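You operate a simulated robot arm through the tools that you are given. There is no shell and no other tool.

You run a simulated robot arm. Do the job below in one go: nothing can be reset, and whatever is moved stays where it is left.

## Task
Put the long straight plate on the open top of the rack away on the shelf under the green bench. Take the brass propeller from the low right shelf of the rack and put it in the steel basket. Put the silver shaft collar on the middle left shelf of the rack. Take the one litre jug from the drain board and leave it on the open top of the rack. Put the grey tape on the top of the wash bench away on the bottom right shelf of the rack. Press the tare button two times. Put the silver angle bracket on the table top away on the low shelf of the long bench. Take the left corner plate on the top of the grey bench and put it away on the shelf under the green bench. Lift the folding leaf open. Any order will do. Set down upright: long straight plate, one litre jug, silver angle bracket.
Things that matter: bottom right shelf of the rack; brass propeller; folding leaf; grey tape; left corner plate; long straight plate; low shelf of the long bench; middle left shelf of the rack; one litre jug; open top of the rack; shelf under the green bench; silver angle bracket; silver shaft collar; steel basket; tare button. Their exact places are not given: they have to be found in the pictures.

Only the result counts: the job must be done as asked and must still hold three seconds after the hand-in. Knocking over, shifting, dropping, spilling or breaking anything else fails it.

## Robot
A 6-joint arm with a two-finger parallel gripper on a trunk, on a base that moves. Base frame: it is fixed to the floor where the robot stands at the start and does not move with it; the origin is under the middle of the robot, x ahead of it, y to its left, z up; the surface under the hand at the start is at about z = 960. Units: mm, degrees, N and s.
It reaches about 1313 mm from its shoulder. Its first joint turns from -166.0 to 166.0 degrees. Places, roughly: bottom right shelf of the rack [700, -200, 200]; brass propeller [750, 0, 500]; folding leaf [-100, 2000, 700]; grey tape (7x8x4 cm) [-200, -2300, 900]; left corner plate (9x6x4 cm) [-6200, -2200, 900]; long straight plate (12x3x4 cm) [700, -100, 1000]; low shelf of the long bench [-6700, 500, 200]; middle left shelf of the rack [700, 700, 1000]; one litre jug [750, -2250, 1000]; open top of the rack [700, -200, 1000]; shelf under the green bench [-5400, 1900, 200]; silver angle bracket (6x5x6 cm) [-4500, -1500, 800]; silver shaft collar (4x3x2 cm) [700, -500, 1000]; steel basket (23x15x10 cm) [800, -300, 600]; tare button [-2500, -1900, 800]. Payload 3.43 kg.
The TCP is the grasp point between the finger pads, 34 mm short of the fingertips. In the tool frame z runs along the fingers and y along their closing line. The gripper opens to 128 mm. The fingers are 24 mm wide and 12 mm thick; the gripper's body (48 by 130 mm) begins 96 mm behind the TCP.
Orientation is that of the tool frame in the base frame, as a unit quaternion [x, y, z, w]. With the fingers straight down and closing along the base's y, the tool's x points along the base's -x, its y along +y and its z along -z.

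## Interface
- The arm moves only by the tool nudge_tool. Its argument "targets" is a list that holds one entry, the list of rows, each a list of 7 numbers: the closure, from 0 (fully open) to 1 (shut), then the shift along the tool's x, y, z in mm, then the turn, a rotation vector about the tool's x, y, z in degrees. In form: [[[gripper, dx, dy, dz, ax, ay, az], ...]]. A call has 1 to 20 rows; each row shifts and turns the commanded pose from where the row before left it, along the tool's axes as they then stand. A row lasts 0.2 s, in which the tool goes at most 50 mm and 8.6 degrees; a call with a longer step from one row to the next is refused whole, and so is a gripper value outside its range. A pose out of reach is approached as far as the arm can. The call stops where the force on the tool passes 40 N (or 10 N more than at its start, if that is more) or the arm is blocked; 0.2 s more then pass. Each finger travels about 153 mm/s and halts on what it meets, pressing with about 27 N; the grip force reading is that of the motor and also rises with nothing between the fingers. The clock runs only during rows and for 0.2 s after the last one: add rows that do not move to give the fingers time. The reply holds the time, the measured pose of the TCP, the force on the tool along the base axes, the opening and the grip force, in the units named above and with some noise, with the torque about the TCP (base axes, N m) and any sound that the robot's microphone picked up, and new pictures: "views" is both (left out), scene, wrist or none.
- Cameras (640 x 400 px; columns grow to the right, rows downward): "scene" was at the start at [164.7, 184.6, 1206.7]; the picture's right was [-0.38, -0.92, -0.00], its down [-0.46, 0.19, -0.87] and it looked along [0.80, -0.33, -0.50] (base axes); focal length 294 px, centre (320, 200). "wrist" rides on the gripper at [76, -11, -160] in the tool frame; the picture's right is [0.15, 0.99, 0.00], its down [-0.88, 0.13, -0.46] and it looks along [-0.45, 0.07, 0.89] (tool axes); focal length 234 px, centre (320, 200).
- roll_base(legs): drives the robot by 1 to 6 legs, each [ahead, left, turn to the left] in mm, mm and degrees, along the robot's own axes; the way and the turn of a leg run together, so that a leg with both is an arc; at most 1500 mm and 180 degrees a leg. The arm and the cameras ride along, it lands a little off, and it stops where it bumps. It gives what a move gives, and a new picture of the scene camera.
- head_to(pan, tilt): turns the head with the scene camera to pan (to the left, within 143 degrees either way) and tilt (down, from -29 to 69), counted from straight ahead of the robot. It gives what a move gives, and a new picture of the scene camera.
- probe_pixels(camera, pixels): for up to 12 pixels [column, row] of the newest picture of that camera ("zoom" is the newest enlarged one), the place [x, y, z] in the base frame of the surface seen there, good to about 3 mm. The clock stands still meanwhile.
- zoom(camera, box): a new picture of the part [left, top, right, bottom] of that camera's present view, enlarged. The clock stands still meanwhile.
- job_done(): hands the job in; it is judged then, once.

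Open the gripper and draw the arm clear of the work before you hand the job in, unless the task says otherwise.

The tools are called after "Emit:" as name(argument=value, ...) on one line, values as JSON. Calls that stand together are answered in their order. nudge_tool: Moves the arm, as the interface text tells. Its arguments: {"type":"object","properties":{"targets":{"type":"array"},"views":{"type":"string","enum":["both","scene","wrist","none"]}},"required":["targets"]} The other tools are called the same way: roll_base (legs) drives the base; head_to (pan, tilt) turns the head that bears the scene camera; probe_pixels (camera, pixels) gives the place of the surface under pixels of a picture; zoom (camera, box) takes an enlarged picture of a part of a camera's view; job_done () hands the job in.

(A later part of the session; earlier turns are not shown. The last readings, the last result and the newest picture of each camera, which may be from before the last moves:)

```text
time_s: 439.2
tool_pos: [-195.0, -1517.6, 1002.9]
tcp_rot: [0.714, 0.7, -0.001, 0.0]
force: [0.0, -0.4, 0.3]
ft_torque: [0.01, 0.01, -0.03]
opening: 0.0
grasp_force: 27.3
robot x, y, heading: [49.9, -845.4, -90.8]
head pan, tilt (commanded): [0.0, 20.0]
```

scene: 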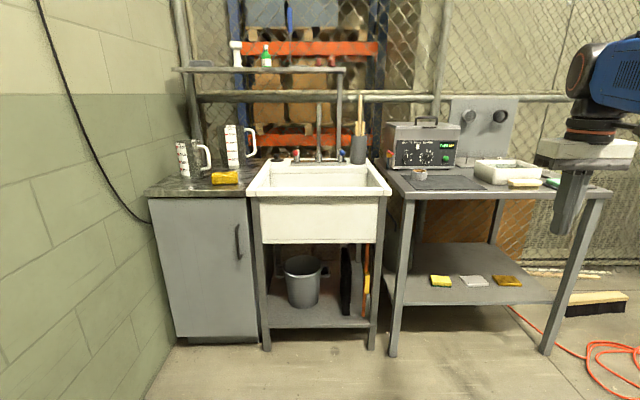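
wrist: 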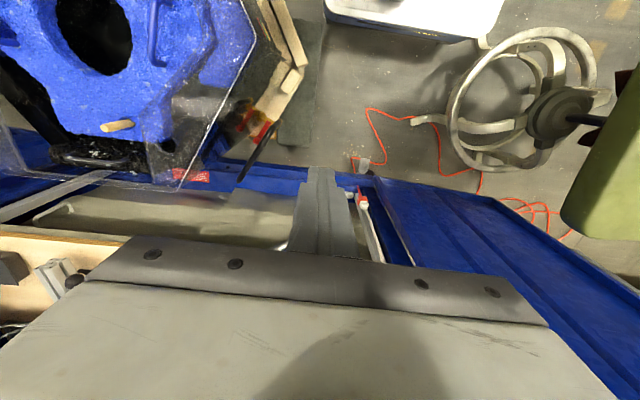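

The wash bench is right of the sink and two jugs stand on the drain board at left. I zoom on both areas.

Emit:
zoom(camera="scene", box=[370, 100, 620, 220])

Emit:
zoom(camera="scene", box=[150, 100, 270, 200])

```text
2.56 times, centred on (495, 160) of scene
```

zoom: 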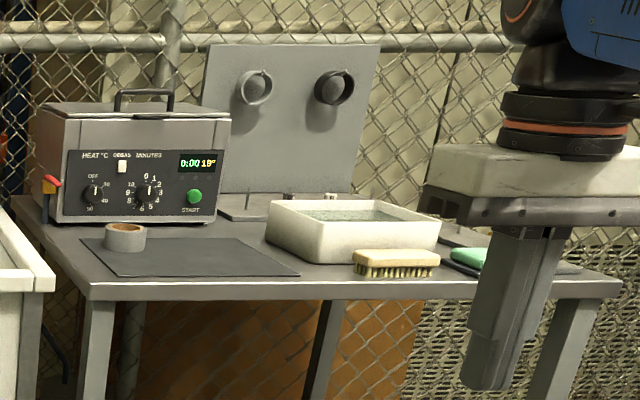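

```text
4.00 times, centred on (210, 150) of scene
```

zoom: 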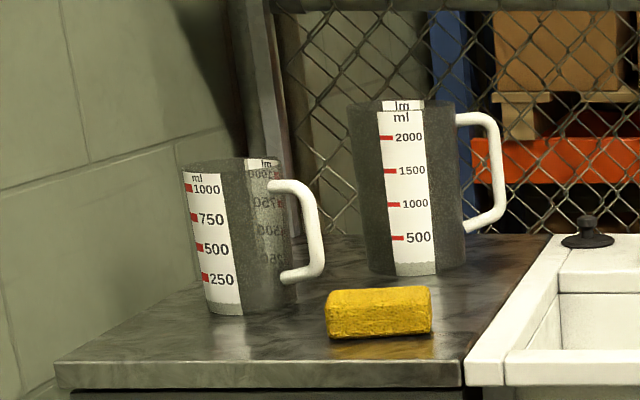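

The grey tape lies on the dark mat at zoom 1 (125,237); the one-litre jug is the left one. I probe the tape and the bench around it.

Emit:
zoom(camera="scene", box=[390, 150, 490, 212])

Emit:
probe_pixels(camera="zoom", pixels=[[165, 140], [195, 155], [240, 160], [205, 125], [205, 180], [190, 190], [120, 200], [300, 200], [450, 240], [200, 95], [300, 80], [60, 260]])

```text
6.40 times, centred on (440, 181) of scene
```

zoom: 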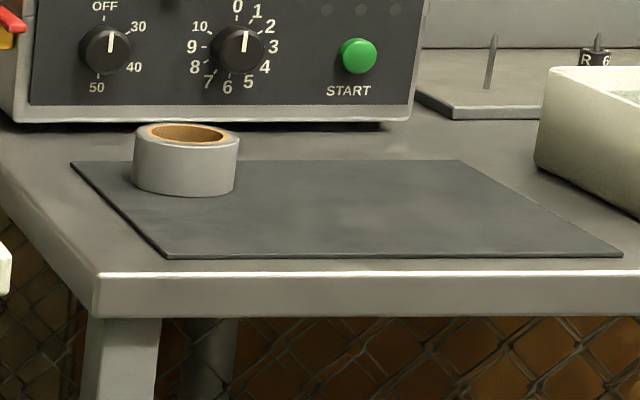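

```text
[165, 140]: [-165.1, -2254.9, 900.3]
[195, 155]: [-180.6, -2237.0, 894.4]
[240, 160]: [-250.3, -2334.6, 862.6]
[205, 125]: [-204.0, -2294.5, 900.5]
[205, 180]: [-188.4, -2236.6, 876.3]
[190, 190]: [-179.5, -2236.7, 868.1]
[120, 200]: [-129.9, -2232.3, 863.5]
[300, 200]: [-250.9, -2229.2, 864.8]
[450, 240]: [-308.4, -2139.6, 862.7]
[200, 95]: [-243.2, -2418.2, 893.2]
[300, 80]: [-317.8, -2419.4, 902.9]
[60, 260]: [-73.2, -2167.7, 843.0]
```

Tape: upright axis, centre about (-187,-2272), z 864–901, 75 mm across. I drive 400 mm closer and pitch the hand to 45° with wide-open fingers.

Emit:
roll_base(legs=[[400, 0, 0.8]])

Emit:
nudge_tool(targets=[[[0.6, 0, 0, -10, 0, -7.5, 0], [0.3, 0, 0, -10, 0, -7.5, 0], [0.12, 0, 0, -10, 0, -7.5, 0], [0.12, 0, 0, 0, 0, -7.5, 0], [0.12, 0, 0, 0, 0, -7.5, 0], [0.12, 0, 0, 0, 0, -7.5, 0], [0.12, 0, 0, 0, 0, 0, 0]]], views="wrist")

Emit:
head_to(pan=-15, tilt=25)

```text
time_s: 441.8
tool_pos: [-185.3, -1921.6, 1002.4]
tcp_rot: [0.709, 0.705, -0.001, 0.001]
force: [-0.1, 0.1, 0.2]
ft_torque: [0.0, 0.04, 0.01]
opening: 0.1
grasp_force: 27.1
robot x, y, heading: [48.4, -1242.7, -89.9]
head pan, tilt (commanded): [0.0, 20.0]
```

scene: 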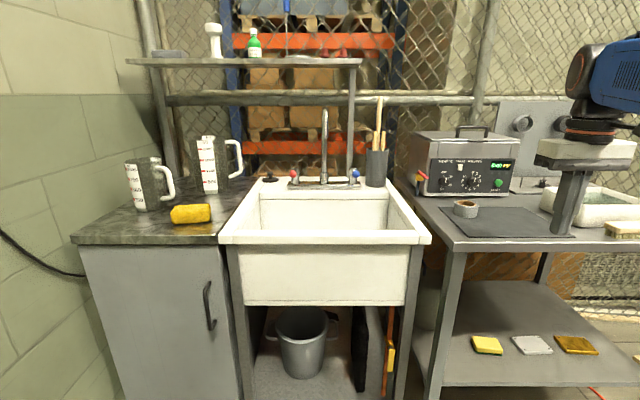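

```text
time_s: 443.4
tool_pos: [-186.9, -1917.7, 1032.6]
tcp_rot: [0.654, 0.651, -0.272, 0.271]
force: [-0.5, 0.2, -1.2]
ft_torque: [-0.02, -0.03, -0.02]
opening: 112.6
grasp_force: 0.1
robot x, y, heading: [47.7, -1242.6, -89.7]
head pan, tilt (commanded): [0.0, 20.0]
```

wrist: 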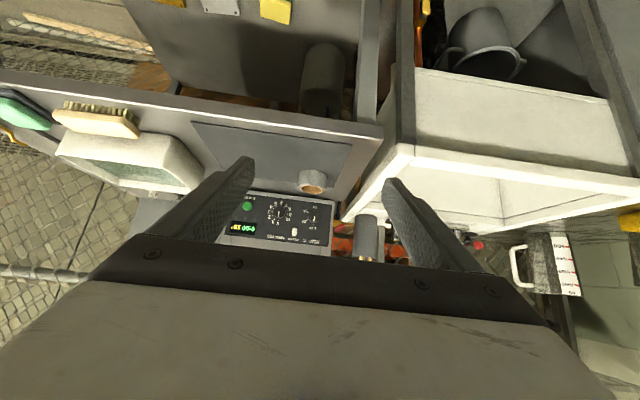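

```text
time_s: 444.1
tool_pos: [-185.6, -1918.6, 1032.4]
tcp_rot: [0.654, 0.652, -0.271, 0.271]
force: [0.3, 0.7, 0.7]
ft_torque: [-0.01, -0.01, -0.02]
opening: 112.6
grasp_force: 0.1
robot x, y, heading: [48.0, -1244.6, -90.2]
head pan, tilt (commanded): [-15.0, 25.0]
```

scene: 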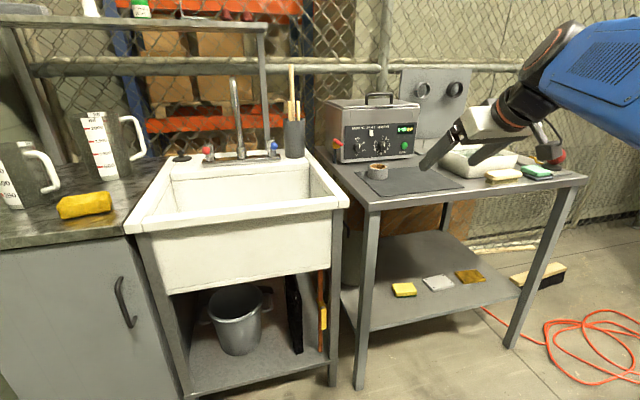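

The tape shows at wrist (313,182). I probe its rim for an accurate centre.

Emit:
probe_pixels(camera="wrist", pixels=[[302, 184], [325, 184], [313, 193], [313, 170], [313, 178], [300, 178], [326, 175], [313, 160], [313, 187]])

Emit:
zoom(camera="wrist", box=[273, 152, 353, 202])

```text
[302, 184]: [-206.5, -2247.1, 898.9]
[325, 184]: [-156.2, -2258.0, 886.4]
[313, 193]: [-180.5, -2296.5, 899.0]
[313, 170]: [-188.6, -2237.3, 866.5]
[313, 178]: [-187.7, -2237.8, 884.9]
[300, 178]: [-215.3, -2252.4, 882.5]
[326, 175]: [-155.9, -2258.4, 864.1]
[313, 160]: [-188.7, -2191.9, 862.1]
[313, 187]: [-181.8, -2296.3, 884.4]
```

```text
8.00 times, centred on (313, 177) of wrist
```

zoom: 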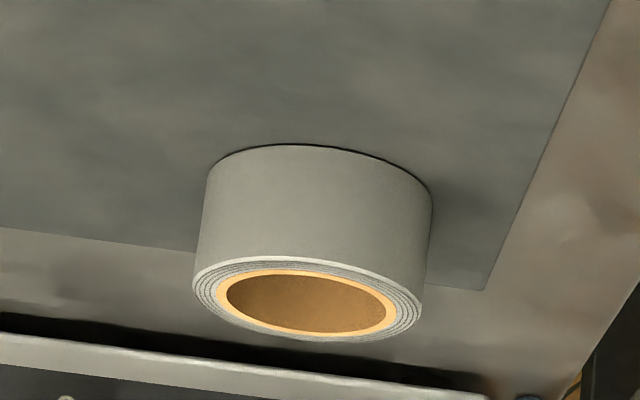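

Tape centre (-186,-2273). I move to a stand-off 100 mm short along the hand axis.

Emit:
nudge_tool(targets=[[[0.12, -21.1, 0, 33.3, 0, 0, 0], [0.12, -21.1, 0, 33.3, 0, 0, 0], [0.12, -21.1, 0, 33.3, 0, 0, 0], [0.12, -21.1, 0, 33.3, 0, 0, 0], [0.12, -21.1, 0, 33.3, 0, 0, 0], [0.12, -21.1, 0, 33.3, 0, 0, 0], [0.12, -20.8, 0, 33.4, 0, 0, 0], [0.12, 0, 0, 0, 0, 0, 0]]], views="both")

```text
time_s: 445.9
tool_pos: [-186.7, -2187.6, 973.0]
tcp_rot: [0.655, 0.652, -0.271, 0.27]
force: [0.1, 0.4, -0.1]
ft_torque: [0.02, -0.05, 0.04]
opening: 112.7
grasp_force: 0.0
robot x, y, heading: [48.8, -1245.4, -90.1]
head pan, tilt (commanded): [-15.0, 25.0]
```

scene: 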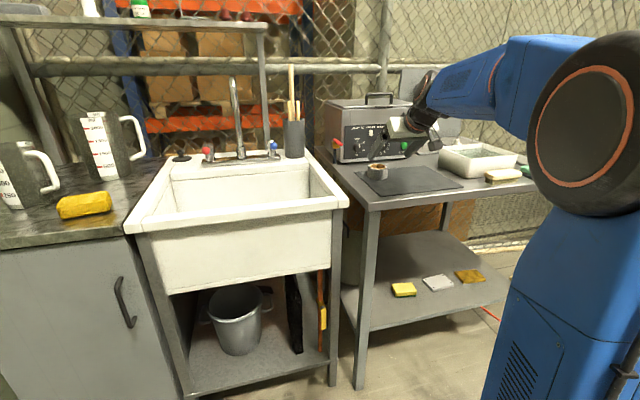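
wrist: 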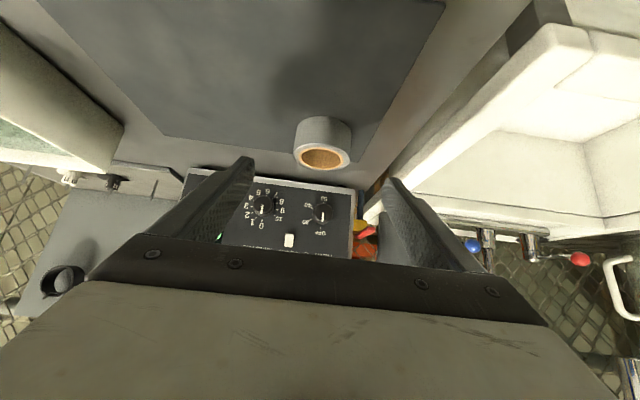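

I check the clearance of the right finger to the sink rim before advancing.

Emit:
probe_pixels(camera="wrist", pixels=[[375, 190], [400, 165], [430, 130], [380, 210], [355, 215], [365, 235], [323, 160], [323, 150], [300, 135], [350, 140], [280, 190], [340, 190]])

```text
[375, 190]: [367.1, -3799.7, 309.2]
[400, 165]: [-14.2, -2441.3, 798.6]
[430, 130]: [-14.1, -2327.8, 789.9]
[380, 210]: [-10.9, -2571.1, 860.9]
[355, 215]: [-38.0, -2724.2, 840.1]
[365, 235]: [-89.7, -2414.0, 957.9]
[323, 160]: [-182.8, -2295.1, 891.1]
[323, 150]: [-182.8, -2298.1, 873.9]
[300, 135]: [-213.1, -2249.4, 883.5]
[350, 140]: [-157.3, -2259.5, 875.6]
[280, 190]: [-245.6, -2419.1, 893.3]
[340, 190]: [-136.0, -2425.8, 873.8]
```

The sink is well clear (x≥−14). I advance 101 mm to straddle the tape and close.

Emit:
nudge_tool(targets=[[[0.12, 0, 0, 35, 0, 0, 0], [0.12, 0, 0, 35, 0, 0, 0], [0.12, 0.4, 0, 20, 0, 0, 0], [0.12, 0.4, 0, 11, 0, 0, 0], [0.12, 0, 0, 0, 0, 0, 0]]], views="wrist")

```text
time_s: 447.1
tool_pos: [-187.0, -2258.6, 900.0]
tcp_rot: [0.655, 0.651, -0.272, 0.271]
force: [0.2, 0.6, 0.3]
ft_torque: [0.01, -0.03, -0.01]
opening: 113.0
grasp_force: 0.0
robot x, y, heading: [48.4, -1240.8, -89.9]
head pan, tilt (commanded): [-15.0, 25.0]
```

wrist: 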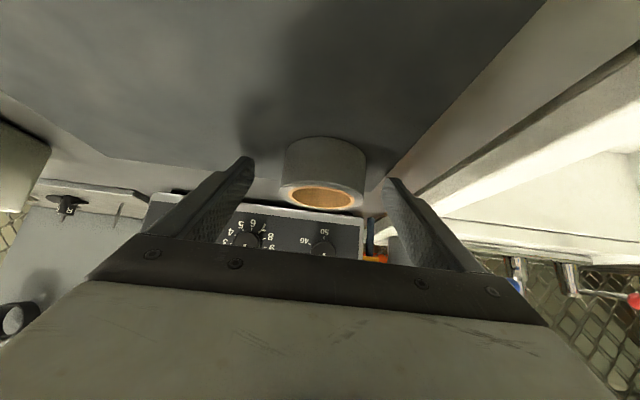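

The tape is between the pads. I close gently and lift slowly.

Emit:
nudge_tool(targets=[[[0.25, 0, 0, 0, 0, 0, 0], [0.35, 0, 0, 0, 0, 0, 0], [0.42, 0, 0, 0, 0, 0, 0], [0.6, 0, 0, 0, 0, 0, 0], [1, 0, 0, 0, 0, 0, 0], [1, 0, 0, 0, 0, 0, 0]]], views="wrist")

```text
time_s: 448.5
tool_pos: [-187.4, -2257.2, 899.8]
tcp_rot: [0.655, 0.651, -0.273, 0.27]
force: [2.0, -1.0, 2.3]
ft_torque: [-0.04, -0.06, 0.01]
opening: 62.2
grasp_force: 27.2
robot x, y, heading: [49.7, -1241.8, -89.9]
head pan, tilt (commanded): [-15.0, 25.0]
```

wrist: 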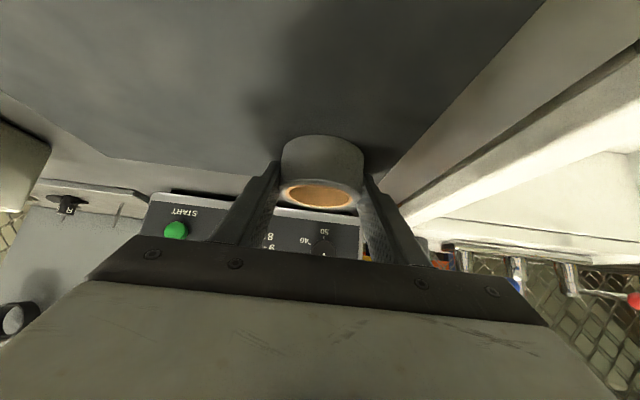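

The opening of 62 mm is less than the roll's 73 mm, so I'm biting short of its centre. I open, advance 18 mm and sink 2 mm, then close again.

Emit:
nudge_tool(targets=[[[0.3, 0, 0, 0, 0, 0, 0], [0.2, 0, 0, 0, 0, 0, 0], [0.2, 0, 0, 0, 0, 0, 0], [0.2, -6, 0.5, 7, 0, 0, 0], [0.2, -5.3, 0.5, 7, 0, 0, 0], [0.2, 0, 0, 0, 0, 0, 0], [0.3, 0, 0, 0, 0, 0, 0], [0.4, 0, 0, 0, 0, 0, 0], [0.6, 0, 0, 0, 0, 0, 0], [1, 0, 0, 0, 0, 0, 0], [1, 0, 0, 0, 0, 0, 0]]], views="wrist")

Emit:
zoom(camera="wrist", box=[230, 120, 410, 240])

```text
time_s: 450.9
tool_pos: [-186.6, -2275.8, 897.5]
tcp_rot: [0.655, 0.651, -0.272, 0.27]
force: [-1.4, 0.5, 0.2]
ft_torque: [0.03, -0.03, 0.02]
opening: 62.8
grasp_force: 26.3
robot x, y, heading: [52.1, -1243.1, -89.9]
head pan, tilt (commanded): [-15.0, 25.0]
```

wrist: 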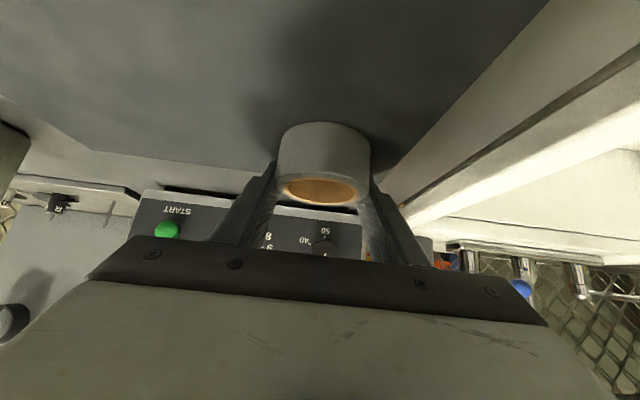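

```text
3.33 times, centred on (320, 180) of wrist
```

zoom: 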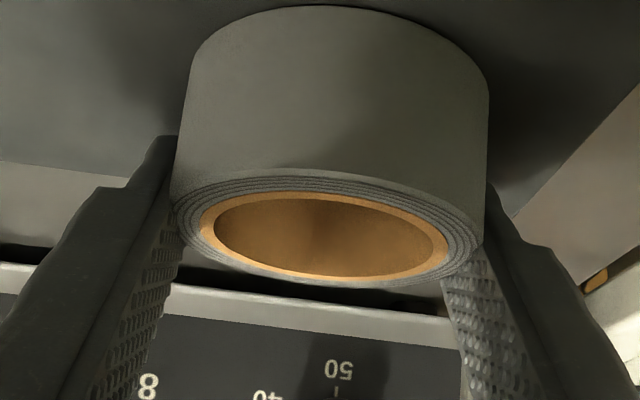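

The reading is again 62.8 though I advanced 18 mm, so that is the roll's real gripping width; the grip is good. I lift slowly.

Emit:
nudge_tool(targets=[[[1, -1.4, 0, -1.4, 0, 0, 0], [1, -2, 0, -2, 0, 0, 0], [1, -4, 0, -4, 0, 0, 0], [1, -6, 0, -6, 0, 0, 0], [1, -10, 0, -10, 0, 0, 0], [1, -14, 0, -14, 0, 0, 0], [1, -14, 0, -14, 0, 0, 0], [1, -14, 0, -14, 0, 0, 0], [1, -10, 0, -10, 0, 0, 0], [1, 0, 0, 0, 0, 0, 0]]], views="both")

```text
time_s: 453.1
tool_pos: [-185.3, -2277.5, 1004.4]
tcp_rot: [0.655, 0.651, -0.272, 0.271]
force: [-0.2, 0.1, -1.5]
ft_torque: [-0.02, -0.01, 0.01]
opening: 63.0
grasp_force: 27.0
robot x, y, heading: [51.2, -1240.0, -89.8]
head pan, tilt (commanded): [-15.0, 25.0]
```

scene: 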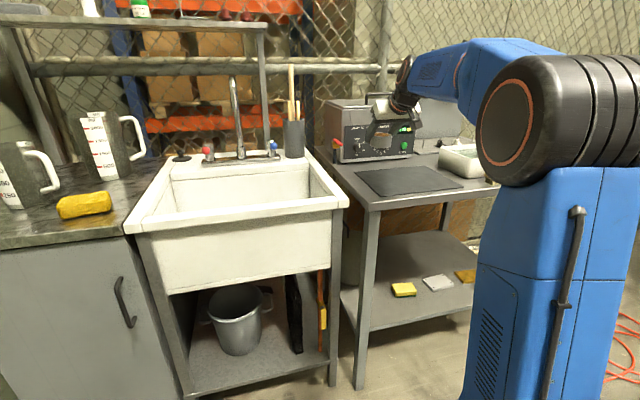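
wrist: 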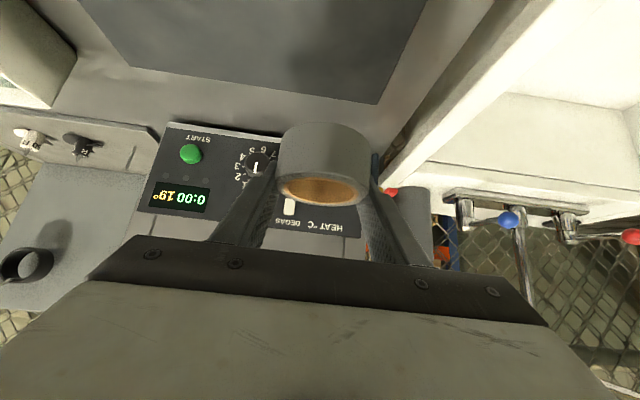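

The tape is held well. I pull back to the carrying pose, drive away from the bench and turn toward the rack.

Emit:
nudge_tool(targets=[[[1, 12, -5, -14, 0, 0, 0], [1, 23, -9.5, -28.5, 0, 0, 0], [1, 23, -9.5, -28.5, 0, 0, 0], [1, 23, -9.5, -28.5, 0, 0, 0], [1, 23, -9.5, -28.5, 0, 0, 0], [1, 23, -9.5, -28.5, 0, 0, 0], [1, 23, -9.5, -28.5, 0, 0, 0], [1, 23, -9.5, -28.5, 0, 0, 0], [1, 23, -9.5, -28.5, 0, 0, 0], [1, 23, -9.5, -28.5, 0, 0, 0], [1, 23, -9.5, -28.5, 0, 0, 0], [1, 23, -9.5, -28.5, 0, 0, 0], [1, 12, -5, -14, 0, 0, 0], [1, 0, 0, 0, 0, 0, 0]]], views="wrist")

Emit:
roll_base(legs=[[-800, 0, 0], [0, -550, 0], [0, 0, 90]])

Emit:
head_to(pan=0, tilt=30)

```text
time_s: 456.1
tool_pos: [-299.7, -1839.1, 1049.5]
tcp_rot: [0.655, 0.651, -0.272, 0.271]
force: [0.1, -0.2, -0.6]
ft_torque: [0.0, -0.03, -0.04]
opening: 62.8
grasp_force: 27.4
robot x, y, heading: [48.4, -1241.3, -89.9]
head pan, tilt (commanded): [-15.0, 25.0]
```

wrist: 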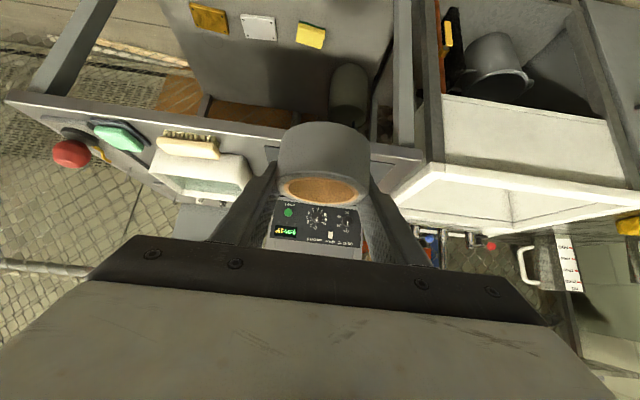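

```text
time_s: 467.0
tool_pos: [94.2, -791.9, 1049.9]
tcp_rot: [0.008, 0.923, -0.004, 0.384]
force: [0.1, 0.8, -0.8]
ft_torque: [0.01, -0.01, -0.02]
opening: 62.5
grasp_force: 26.6
robot x, y, heading: [-495.6, -434.3, -1.0]
head pan, tilt (commanded): [-15.0, 25.0]
```

scene: 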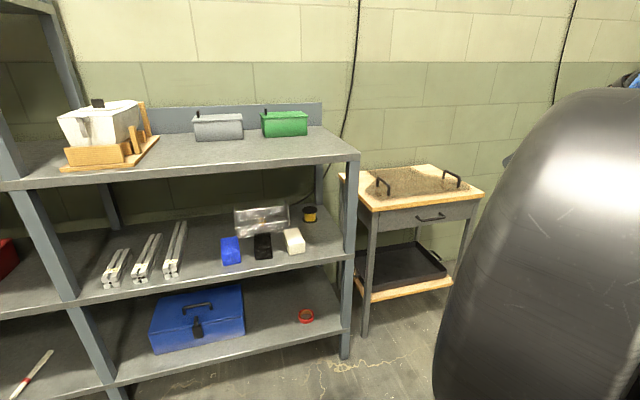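

```text
time_s: 467.8
tool_pos: [94.2, -792.8, 1049.6]
tcp_rot: [0.009, 0.923, -0.003, 0.384]
force: [-0.1, 0.7, -0.9]
ft_torque: [-0.02, -0.01, 0.02]
opening: 62.8
grasp_force: 27.1
robot x, y, heading: [-496.7, -433.1, -0.6]
head pan, tilt (commanded): [0.0, 30.0]
```

scene: 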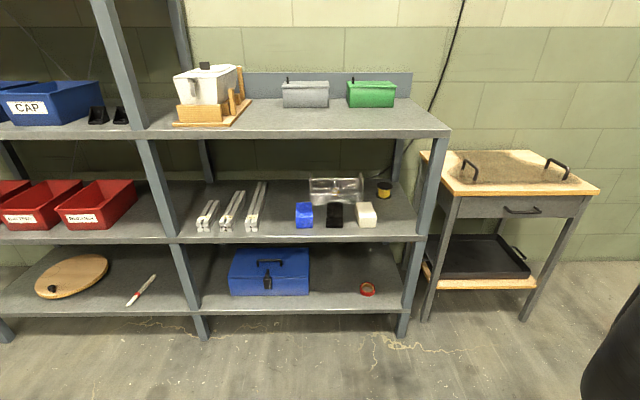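

The bottom right shelf has room between the blue toolbox and the red tape, near (338,290). I probe it.

Emit:
probe_pixels(camera="scene", pixels=[[338, 292], [338, 272], [338, 258], [367, 290], [359, 290], [310, 292], [340, 309], [340, 240], [340, 235], [395, 285], [309, 255], [380, 270]])

```text
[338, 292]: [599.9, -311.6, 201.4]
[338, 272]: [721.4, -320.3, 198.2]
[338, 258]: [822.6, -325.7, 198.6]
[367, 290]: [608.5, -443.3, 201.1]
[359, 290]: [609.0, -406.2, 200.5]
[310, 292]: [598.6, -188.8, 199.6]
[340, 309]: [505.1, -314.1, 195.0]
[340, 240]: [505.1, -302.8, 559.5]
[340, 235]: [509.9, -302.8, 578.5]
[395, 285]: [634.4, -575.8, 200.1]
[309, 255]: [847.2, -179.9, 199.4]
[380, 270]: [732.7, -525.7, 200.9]
```

The shelf is at z≈200 with a gap y −188…−400. I place the base so the arm works to its right and head for (643,-295).

Emit:
roll_base(legs=[[90, 408, 0.6]])

Emit:
nudge_tool(targets=[[[1, -12, 6, 12, 0, 0, 0], [1, -23.4, 12.6, 23.4, 0, 0, 0], [1, -23.4, 12.6, 23.4, 0, 0, 0], [1, -23.4, 12.6, 23.4, 0, 0, 0], [1, -23.4, 12.6, 23.4, 0, 0, 0], [1, -23.4, 12.6, 23.4, 0, 0, 0], [1, -23.4, 12.6, 23.4, 0, 0, 0], [1, -5, 6, 25, 0, 0, 0], [1, 15, 0, 25, 0, 0, 0], [1, 25, 0, 27, 0, 0, 0], [1, 31, 0, 31, 0, 0, 0], [1, 31, 0, 31, 0, 0, 0], [1, 31, 0, 31, 0, 0, 0], [1, 31, 0, 31, 0, 0, 0], [1, 31, 0, 31, 0, 0, 0], [1, 0, 0, 0, 0, 0, 0]]], views="both")

```text
time_s: 470.3
tool_pos: [191.6, -373.3, 1051.1]
tcp_rot: [0.002, 0.924, -0.001, 0.383]
force: [-0.6, -0.1, -1.0]
ft_torque: [0.01, -0.01, 0.01]
opening: 62.5
grasp_force: 26.8
robot x, y, heading: [-408.7, -23.0, -0.2]
head pan, tilt (commanded): [0.0, 30.0]
```

scene: 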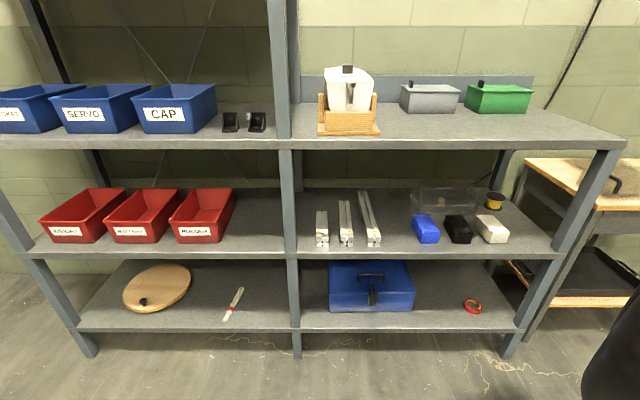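

```text
time_s: 473.7
tool_pos: [436.8, -285.2, 752.0]
tcp_rot: [0.003, 0.924, -0.002, 0.383]
force: [-0.3, -0.7, -0.6]
ft_torque: [-0.01, 0.0, 0.04]
opening: 62.9
grasp_force: 26.9
robot x, y, heading: [-406.0, -28.2, 0.1]
head pan, tilt (commanded): [0.0, 30.0]
```

scene: 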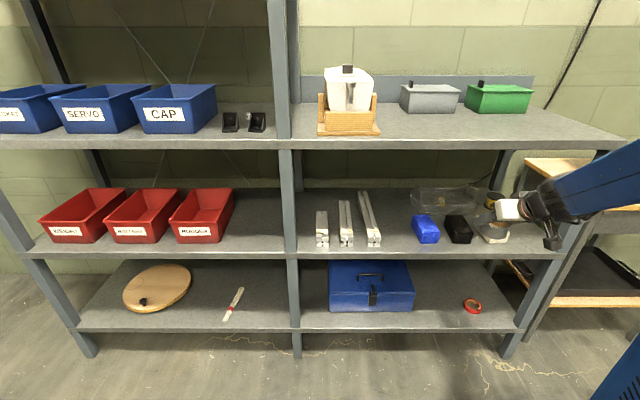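
wrist: 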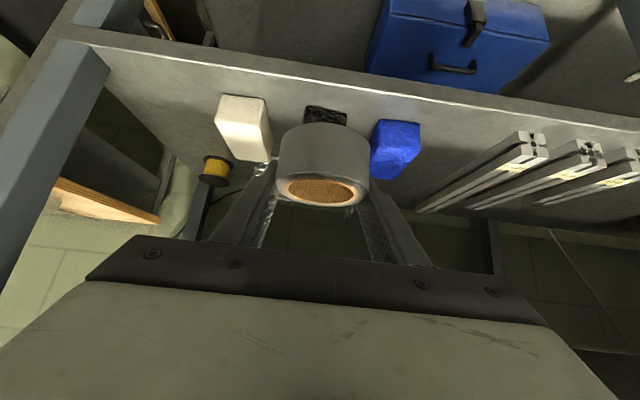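

All clear in front of the rack. I lower straight to z≈310.

Emit:
nudge_tool(targets=[[[1, 31.2, -1, 31.2, 0, 0, 0], [1, 31.2, -1, 31.2, 0, 0, 0], [1, 31.2, -1, 31.2, 0, 0, 0], [1, 31.2, -1, 31.2, 0, 0, 0], [1, 31.2, -1, 31.2, 0, 0, 0], [1, 31.2, -1, 31.2, 0, 0, 0], [1, 31.2, -1, 31.2, 0, 0, 0], [1, 31.2, -1, 31.2, 0, 0, 0], [1, 31.2, -1, 31.2, 0, 0, 0], [1, 31.2, -1, 31.2, 0, 0, 0], [1, 0, 0, 0, 0, 0, 0]]], views="both")

```text
time_s: 476.1
tool_pos: [470.4, -323.3, 355.4]
tcp_rot: [0.005, 0.926, 0.017, 0.378]
force: [1.0, -0.3, -1.2]
ft_torque: [-0.02, -0.02, 0.03]
opening: 62.5
grasp_force: 27.1
out of reach, approached as far as the arm can: row 8, 9, 10
robot x, y, heading: [-405.6, -25.4, 0.2]
head pan, tilt (commanded): [0.0, 30.0]
```

scene: 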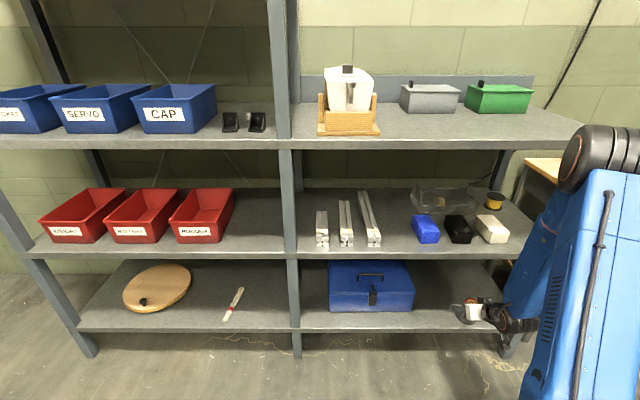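
wrist: 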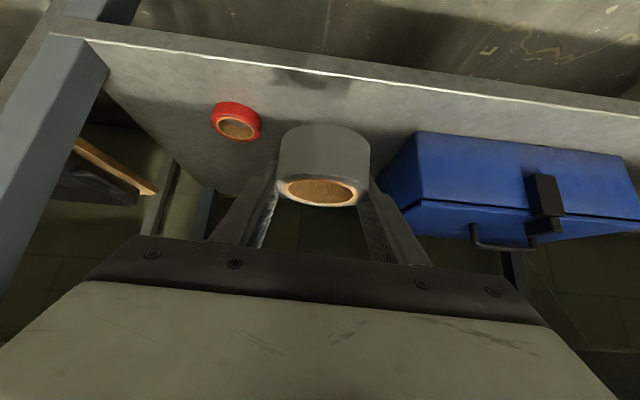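

The arm was at its folding limit but the tape is free between the shelves. I move forward over the free gap.

Emit:
nudge_tool(targets=[[[1, -8, 3, 17, 0, 0, 0], [1, -15.3, 5.6, 33.7, 0, 0, 0], [1, -15.3, 5.6, 33.7, 0, 0, 0], [1, -15.3, 5.6, 33.7, 0, 0, 0], [1, 0, 0, 0, 0, 0, 0]]], views="both")

```text
time_s: 477.3
tool_pos: [598.2, -308.9, 319.8]
tcp_rot: [0.002, 0.924, -0.001, 0.384]
force: [0.1, -0.8, -0.7]
ft_torque: [-0.01, 0.0, -0.01]
opening: 62.9
grasp_force: 27.3
out of reach, approached as far as the arm can: row 1
robot x, y, heading: [-404.8, -26.3, 0.1]
head pan, tilt (commanded): [0.0, 30.0]
```

scene: 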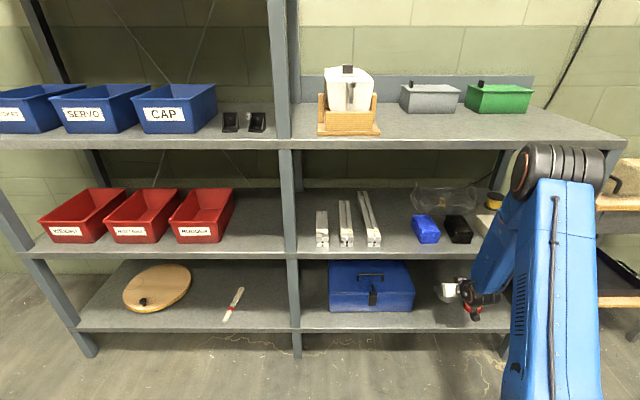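
wrist: 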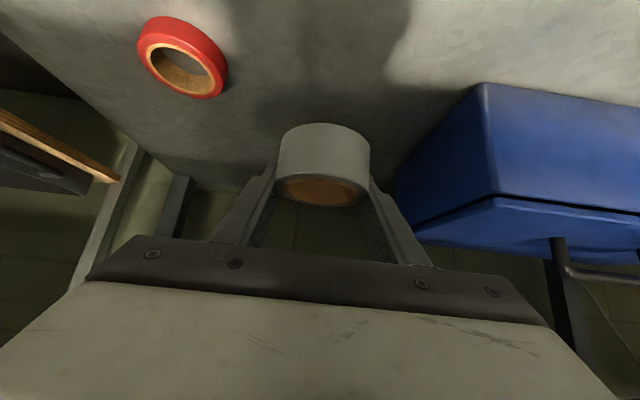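

Good; I advance 45 mm more and centre in the gap, then begin lowering.

Emit:
nudge_tool(targets=[[[1, -5.3, 6, 26.5, 0, 0, 0], [1, -5.3, 6, 26.5, 0, 0, 0], [1, 7, 0, 7, 0, 0, 0], [1, 10, 0, 10, 0, 0, 0], [1, 8, 0, 8, 0, 0, 0], [1, 5, 0, 5, 0, 0, 0], [1, 3, 0, 3, 0, 0, 0], [1, 0, 0, 0, 0, 0, 0]]], views="wrist")

```text
time_s: 479.1
tool_pos: [643.1, -298.1, 245.1]
tcp_rot: [0.004, 0.924, 0.004, 0.382]
force: [0.2, -0.3, -0.6]
ft_torque: [0.01, -0.03, 0.01]
opening: 62.5
grasp_force: 27.2
robot x, y, heading: [-405.5, -27.5, 0.0]
head pan, tilt (commanded): [0.0, 30.0]
```

wrist: 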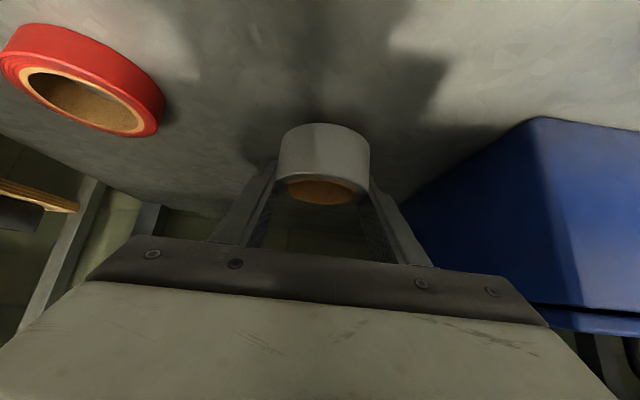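

About 11 mm above the shelf. I ease down in small steps until contact.

Emit:
nudge_tool(targets=[[[1, 2.1, 0, 2.1, 0, 0, 0], [1, 1.8, 0, 1.8, 0, 0, 0], [1, 1.4, 0, 1.4, 0, 0, 0], [1, 0.8, 0, 0.8, 0, 0, 0], [1, 0, 0, 0, 0, 0, 0]]], views="none")

```text
time_s: 480.3
tool_pos: [646.8, -299.4, 236.8]
tcp_rot: [0.003, 0.924, 0.005, 0.382]
force: [0.0, 0.6, -0.9]
ft_torque: [-0.01, -0.01, 0.01]
opening: 62.6
grasp_force: 26.6
out of reach, approached as far as the arm can: row 2
robot x, y, heading: [-408.4, -26.6, 0.2]
head pan, tilt (commanded): [0.0, 30.0]
```

Emit:
nudge_tool(targets=[[[1, 0.8, 0, 0.8, 0, 0, 0], [1, 0.7, 0, 0.7, 0, 0, 0], [1, 0.7, 0, 0.7, 0, 0, 0], [1, 0, 0, 0, 0, 0, 0]]], views="none")

```text
time_s: 481.3
tool_pos: [647.9, -300.0, 236.6]
tcp_rot: [0.003, 0.924, 0.005, 0.382]
force: [-1.2, -0.7, -0.8]
ft_torque: [-0.03, 0.01, 0.02]
opening: 62.7
grasp_force: 27.2
robot x, y, heading: [-404.0, -24.4, -0.0]
head pan, tilt (commanded): [0.0, 30.0]
```

It seems limited by reach just above the shelf. I move 25 mm further in, where the arm is less folded, and lower again.

Emit:
nudge_tool(targets=[[[1, -8, 1, 9, 0, 0, 0], [1, -8, 1, 9, 0, 0, 0], [1, 0.7, 0, 0.7, 0, 0, 0], [1, 0.7, 0, 0.7, 0, 0, 0], [1, 0, 0, 0, 0, 0, 0]]], views="none")

```text
time_s: 482.5
tool_pos: [669.2, -297.8, 231.8]
tcp_rot: [0.002, 0.923, 0.001, 0.385]
force: [0.4, -11.2, 28.9]
ft_torque: [-1.18, -0.26, -0.06]
opening: 62.8
grasp_force: 27.3
robot x, y, heading: [-404.9, -25.8, -0.0]
head pan, tilt (commanded): [0.0, 30.0]
```

Firm contact (29 N). I relieve by 1.5 mm, then open gently and look.

Emit:
nudge_tool(targets=[[[1, -0.6, 0, -0.6, 0, 0, 0], [1, -0.4, 0, -0.4, 0, 0, 0], [1, 0, 0, 0, 0, 0, 0]]], views="wrist")

```text
time_s: 483.0
tool_pos: [668.5, -297.9, 232.6]
tcp_rot: [0.002, 0.923, 0.0, 0.385]
force: [-3.9, 4.4, 15.4]
ft_torque: [-0.29, 0.13, -0.11]
opening: 63.0
grasp_force: 26.9
robot x, y, heading: [-407.0, -25.1, 0.0]
head pan, tilt (commanded): [0.0, 30.0]
stopped in row 2: the force on the tool passed its limit at 43 N (the readings are from after the stop); the commanded pose is now the measured one
```

wrist: 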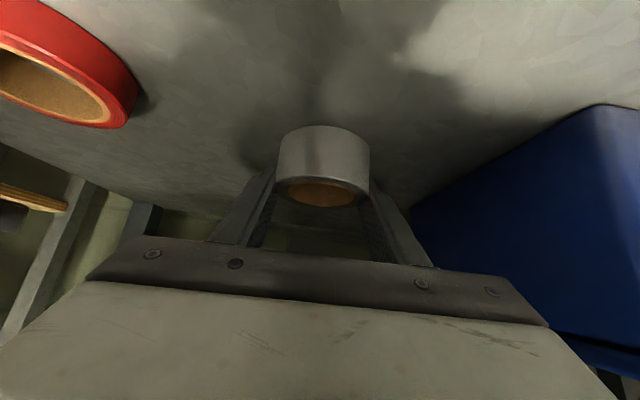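

I raise a touch more to unload before releasing.

Emit:
nudge_tool(targets=[[[1, -0.7, 0, -0.7, 0, 0, 0], [1, 0, 0, 0, 0, 0, 0]]], views="none")

```text
time_s: 483.6
tool_pos: [669.3, -297.3, 232.8]
tcp_rot: [0.003, 0.923, 0.0, 0.385]
force: [12.0, -3.4, 27.4]
ft_torque: [-0.95, -0.54, 0.27]
opening: 62.7
grasp_force: 27.1
robot x, y, heading: [-409.8, -24.0, 0.3]
head pan, tilt (commanded): [0.0, 30.0]
```

Emit:
nudge_tool(targets=[[[1, -1, 0, -1, 0, 0, 0], [1, 0, 0, 0, 0, 0, 0]]], views="none")

```text
time_s: 484.2
tool_pos: [668.7, -297.4, 231.9]
tcp_rot: [0.003, 0.924, 0.0, 0.383]
force: [12.8, 0.7, 30.3]
ft_torque: [-0.92, -0.94, 0.38]
opening: 62.6
grasp_force: 27.1
robot x, y, heading: [-409.0, -23.0, 0.0]
head pan, tilt (commanded): [0.0, 30.0]
```

The upward force does not drop as I raise. I look at the scene view around the hand to see what touches.

Emit:
nudge_tool(targets=[[[1, 0, 0, 0, 0, 0, 0]]], views="both")

Emit:
zoom(camera="scene", box=[380, 220, 560, 340])

```text
time_s: 484.6
tool_pos: [667.5, -298.9, 231.9]
tcp_rot: [0.003, 0.924, 0.001, 0.383]
force: [12.2, 1.6, 28.5]
ft_torque: [-0.85, -0.88, 0.37]
opening: 63.0
grasp_force: 26.8
robot x, y, heading: [-406.4, -22.4, 0.1]
head pan, tilt (commanded): [0.0, 30.0]
```

scene: 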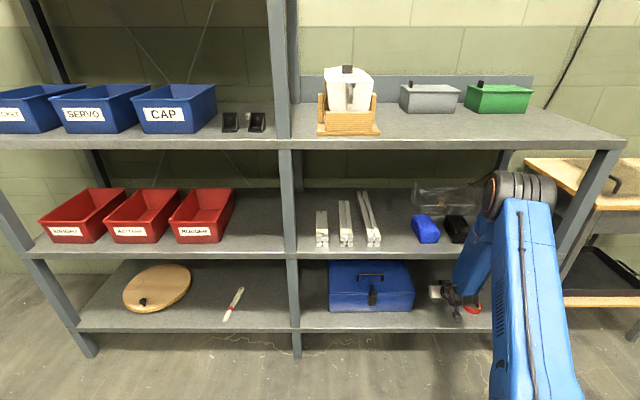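
wrist: 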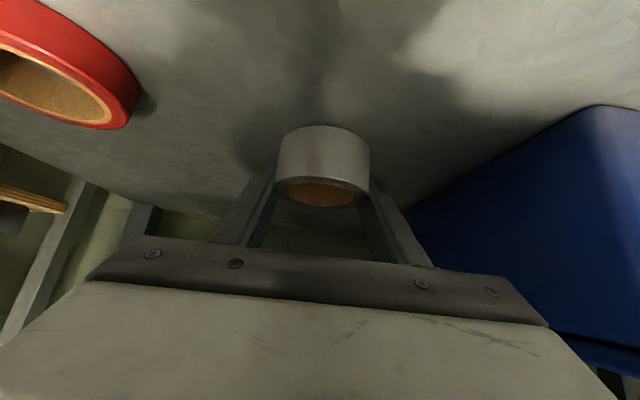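

```text
3.33 times, centred on (470, 280) of scene
```

zoom: 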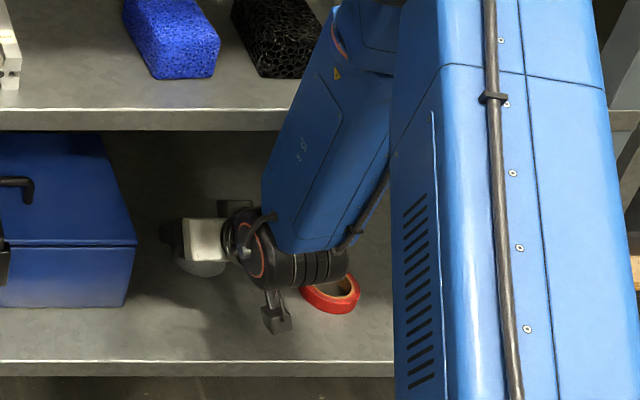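

The torque places the contact at the right fingertip/tape bottom on the shelf, so the tape is already down; the wrist is just near a joint limit. I open the fingers gently now.

Emit:
nudge_tool(targets=[[[0.46, 0, 0, 0, 0, 0, 0], [0.4, 0, 0, 0, 0, 0, 0], [0.34, 0, 0, 0, 0, 0, 0], [0.34, 0, 0, 0, 0, 0, 0]]], views="wrist")

```text
time_s: 485.6
tool_pos: [668.8, -297.3, 232.0]
tcp_rot: [0.004, 0.923, 0.001, 0.384]
force: [0.6, -0.2, 0.0]
ft_torque: [-0.01, 0.02, 0.0]
opening: 84.4
grasp_force: 0.1
robot x, y, heading: [-408.3, -24.4, 0.2]
head pan, tilt (commanded): [0.0, 30.0]
```

wrist: 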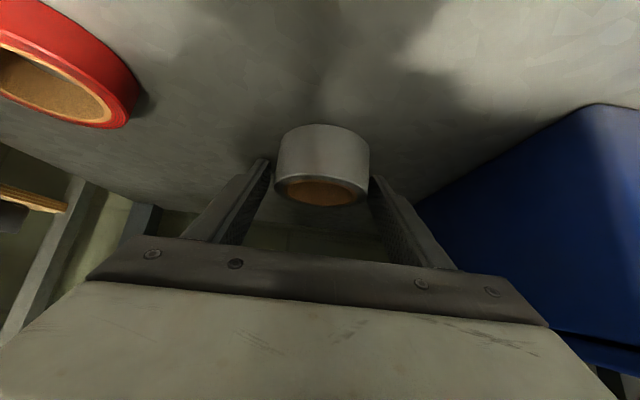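

The tape stands on the shelf and all force is gone. I back off along the hand's axis.

Emit:
nudge_tool(targets=[[[0.34, 0, 0, -6, 0, 0, 0], [0.34, 0, 0, -20, 0, 0, 0], [0.34, 0, 0, -35, 0, 0, 0], [0.34, 0, 0, -35, 0, 0, 0], [0.34, 0, 0, -35, 0, 0, 0], [0.34, 0, 0, 0, 0, 0, 0]]], views="both")

```text
time_s: 487.0
tool_pos: [576.3, -296.9, 325.0]
tcp_rot: [0.004, 0.924, 0.002, 0.382]
force: [-0.4, -0.4, 0.9]
ft_torque: [0.0, 0.02, -0.01]
opening: 84.6
grasp_force: 0.0
robot x, y, heading: [-407.0, -26.0, 0.4]
head pan, tilt (commanded): [0.0, 30.0]
```

scene: 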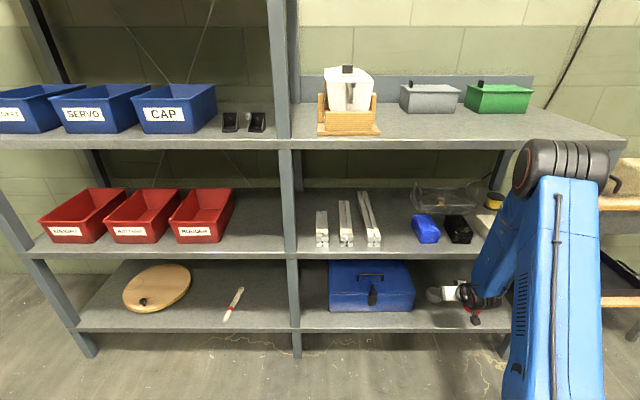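
wrist: 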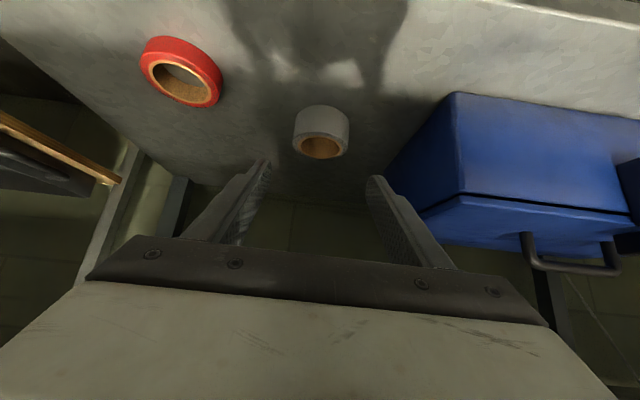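

Grey tape placed well. I withdraw the hand from the rack and raise it.

Emit:
nudge_tool(targets=[[[0.34, 11.8, 0, -40, 0, 0, 0], [0.34, 11.8, 0, -40, 0, 0, 0], [0.34, 11.8, 0, -40, 0, 0, 0], [0.34, 5, 0, -25, 0, 0, 0], [0.34, -25, 0, -31, 0, 0, 0], [0.34, -31, 0, -31, 0, 0, 0], [0.34, -31, 0, -31, 0, 0, 0], [0.34, -31, 0, -31, 0, 0, 0], [0.34, -31, 0, -31, 0, 0, 0], [0.34, -31, 0, -31, 0, 0, 0], [0.34, -31, 0, -31, 0, 0, 0], [0.34, -31, 0, -31, 0, 0, 0], [0.34, -31, 0, -31, 0, 0, 0], [0.34, -31, 0, -31, 0, 0, 0], [0.34, -31, 0, -31, 0, 0, 0], [0.34, -31, 0, -31, 0, 0, 0], [0.34, -31, 0, -31, 0, 0, 0], [0.34, -31, 0, -31, 0, 0, 0], [0.34, -31, 0, -31, 0, 0, 0], [0.34, 0, 0, 0, 0, 0, 0]]], views="both")

```text
time_s: 491.2
tool_pos: [444.7, -304.6, 1060.2]
tcp_rot: [0.004, 0.924, 0.0, 0.384]
force: [-0.1, 0.1, 0.5]
ft_torque: [0.0, 0.03, -0.04]
opening: 84.7
grasp_force: 0.0
out of reach, approached as far as the arm can: row 1, 2, 3
robot x, y, heading: [-405.7, -28.2, 0.2]
head pan, tilt (commanded): [0.0, 30.0]
```

scene: 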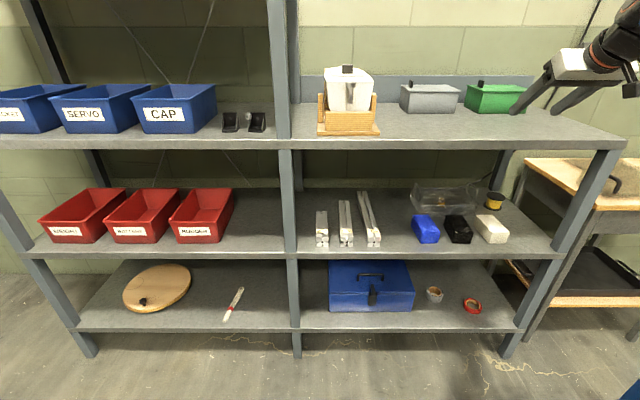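
wrist: 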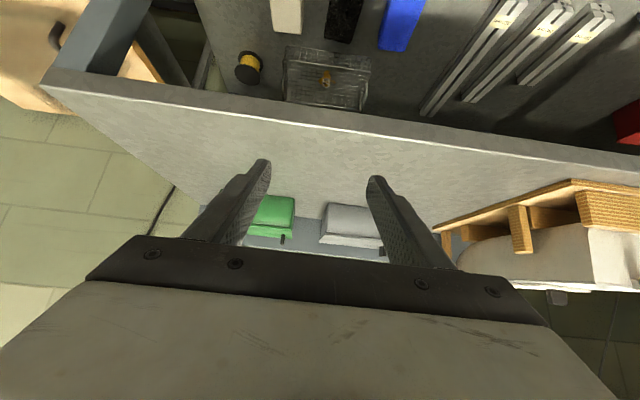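

The tape, basket with propeller and collar all look right. Now the jug: I retract the arm and drive back to the sink corner.

Emit:
nudge_tool(targets=[[[0.34, 20, 0, -20, 0, 0, 0], [0.34, 30, 0, -30, 0, 0, 0], [0.34, 30, 0, -30, 0, 0, 0], [0.34, 30, 0, -30, 0, 0, 0], [0.34, 30, 0, -30, 0, 0, 0], [0.34, 30, 0, -30, 0, 0, 0], [0.34, 30, 0, -30, 0, 0, 0], [0.34, 0, 0, 0, 0, 0, 0]]], views="none")

Emit:
roll_base(legs=[[-100, 0, 0], [0, -420, 0], [0, 0, -90], [0, 550, 0], [700, 0, 0]])

Emit:
head_to(pan=20, tilt=25)

Emit:
head_to(pan=60, tilt=40)

```text
time_s: 493.0
tool_pos: [163.3, -300.5, 1060.2]
tcp_rot: [0.004, 0.924, 0.0, 0.383]
force: [-0.1, 0.3, -0.4]
ft_torque: [0.01, 0.01, 0.02]
opening: 84.5
grasp_force: 0.0
robot x, y, heading: [-406.1, -23.3, 0.1]
head pan, tilt (commanded): [0.0, 30.0]
```

```text
time_s: 506.4
tool_pos: [-218.9, -1712.3, 1060.7]
tcp_rot: [0.653, 0.653, -0.27, 0.273]
force: [-1.5, -0.1, -0.3]
ft_torque: [0.02, 0.01, 0.03]
opening: 84.5
grasp_force: 0.1
robot x, y, heading: [52.4, -1141.9, -89.3]
head pan, tilt (commanded): [0.0, 30.0]
```

scene: 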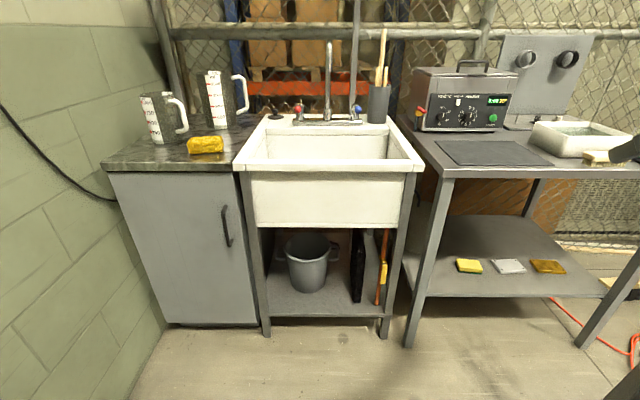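

```text
time_s: 507.2
tool_pos: [-218.4, -1713.6, 1059.7]
tcp_rot: [0.653, 0.653, -0.271, 0.273]
force: [0.8, 0.4, 0.5]
ft_torque: [0.02, -0.01, -0.01]
opening: 84.3
grasp_force: 0.1
robot x, y, heading: [53.3, -1140.0, -89.2]
head pan, tilt (commanded): [20.0, 25.0]
```

scene: 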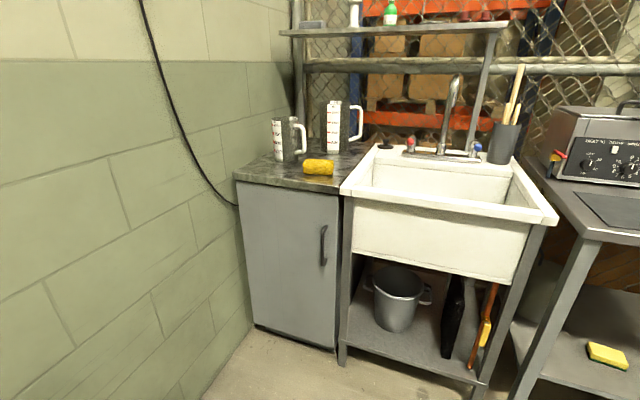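

```text
time_s: 508.3
tool_pos: [-218.8, -1713.0, 1061.4]
tcp_rot: [0.653, 0.653, -0.27, 0.272]
force: [1.3, -0.5, 0.4]
ft_torque: [0.0, 0.0, 0.04]
opening: 84.5
grasp_force: 0.1
robot x, y, heading: [53.0, -1140.5, -89.5]
head pan, tilt (commanded): [60.0, 40.0]
```

scene: 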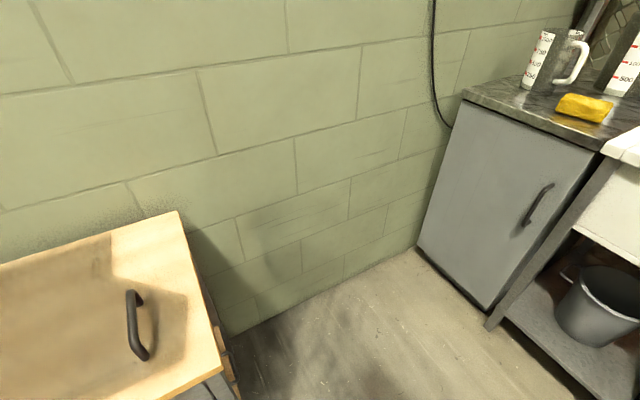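

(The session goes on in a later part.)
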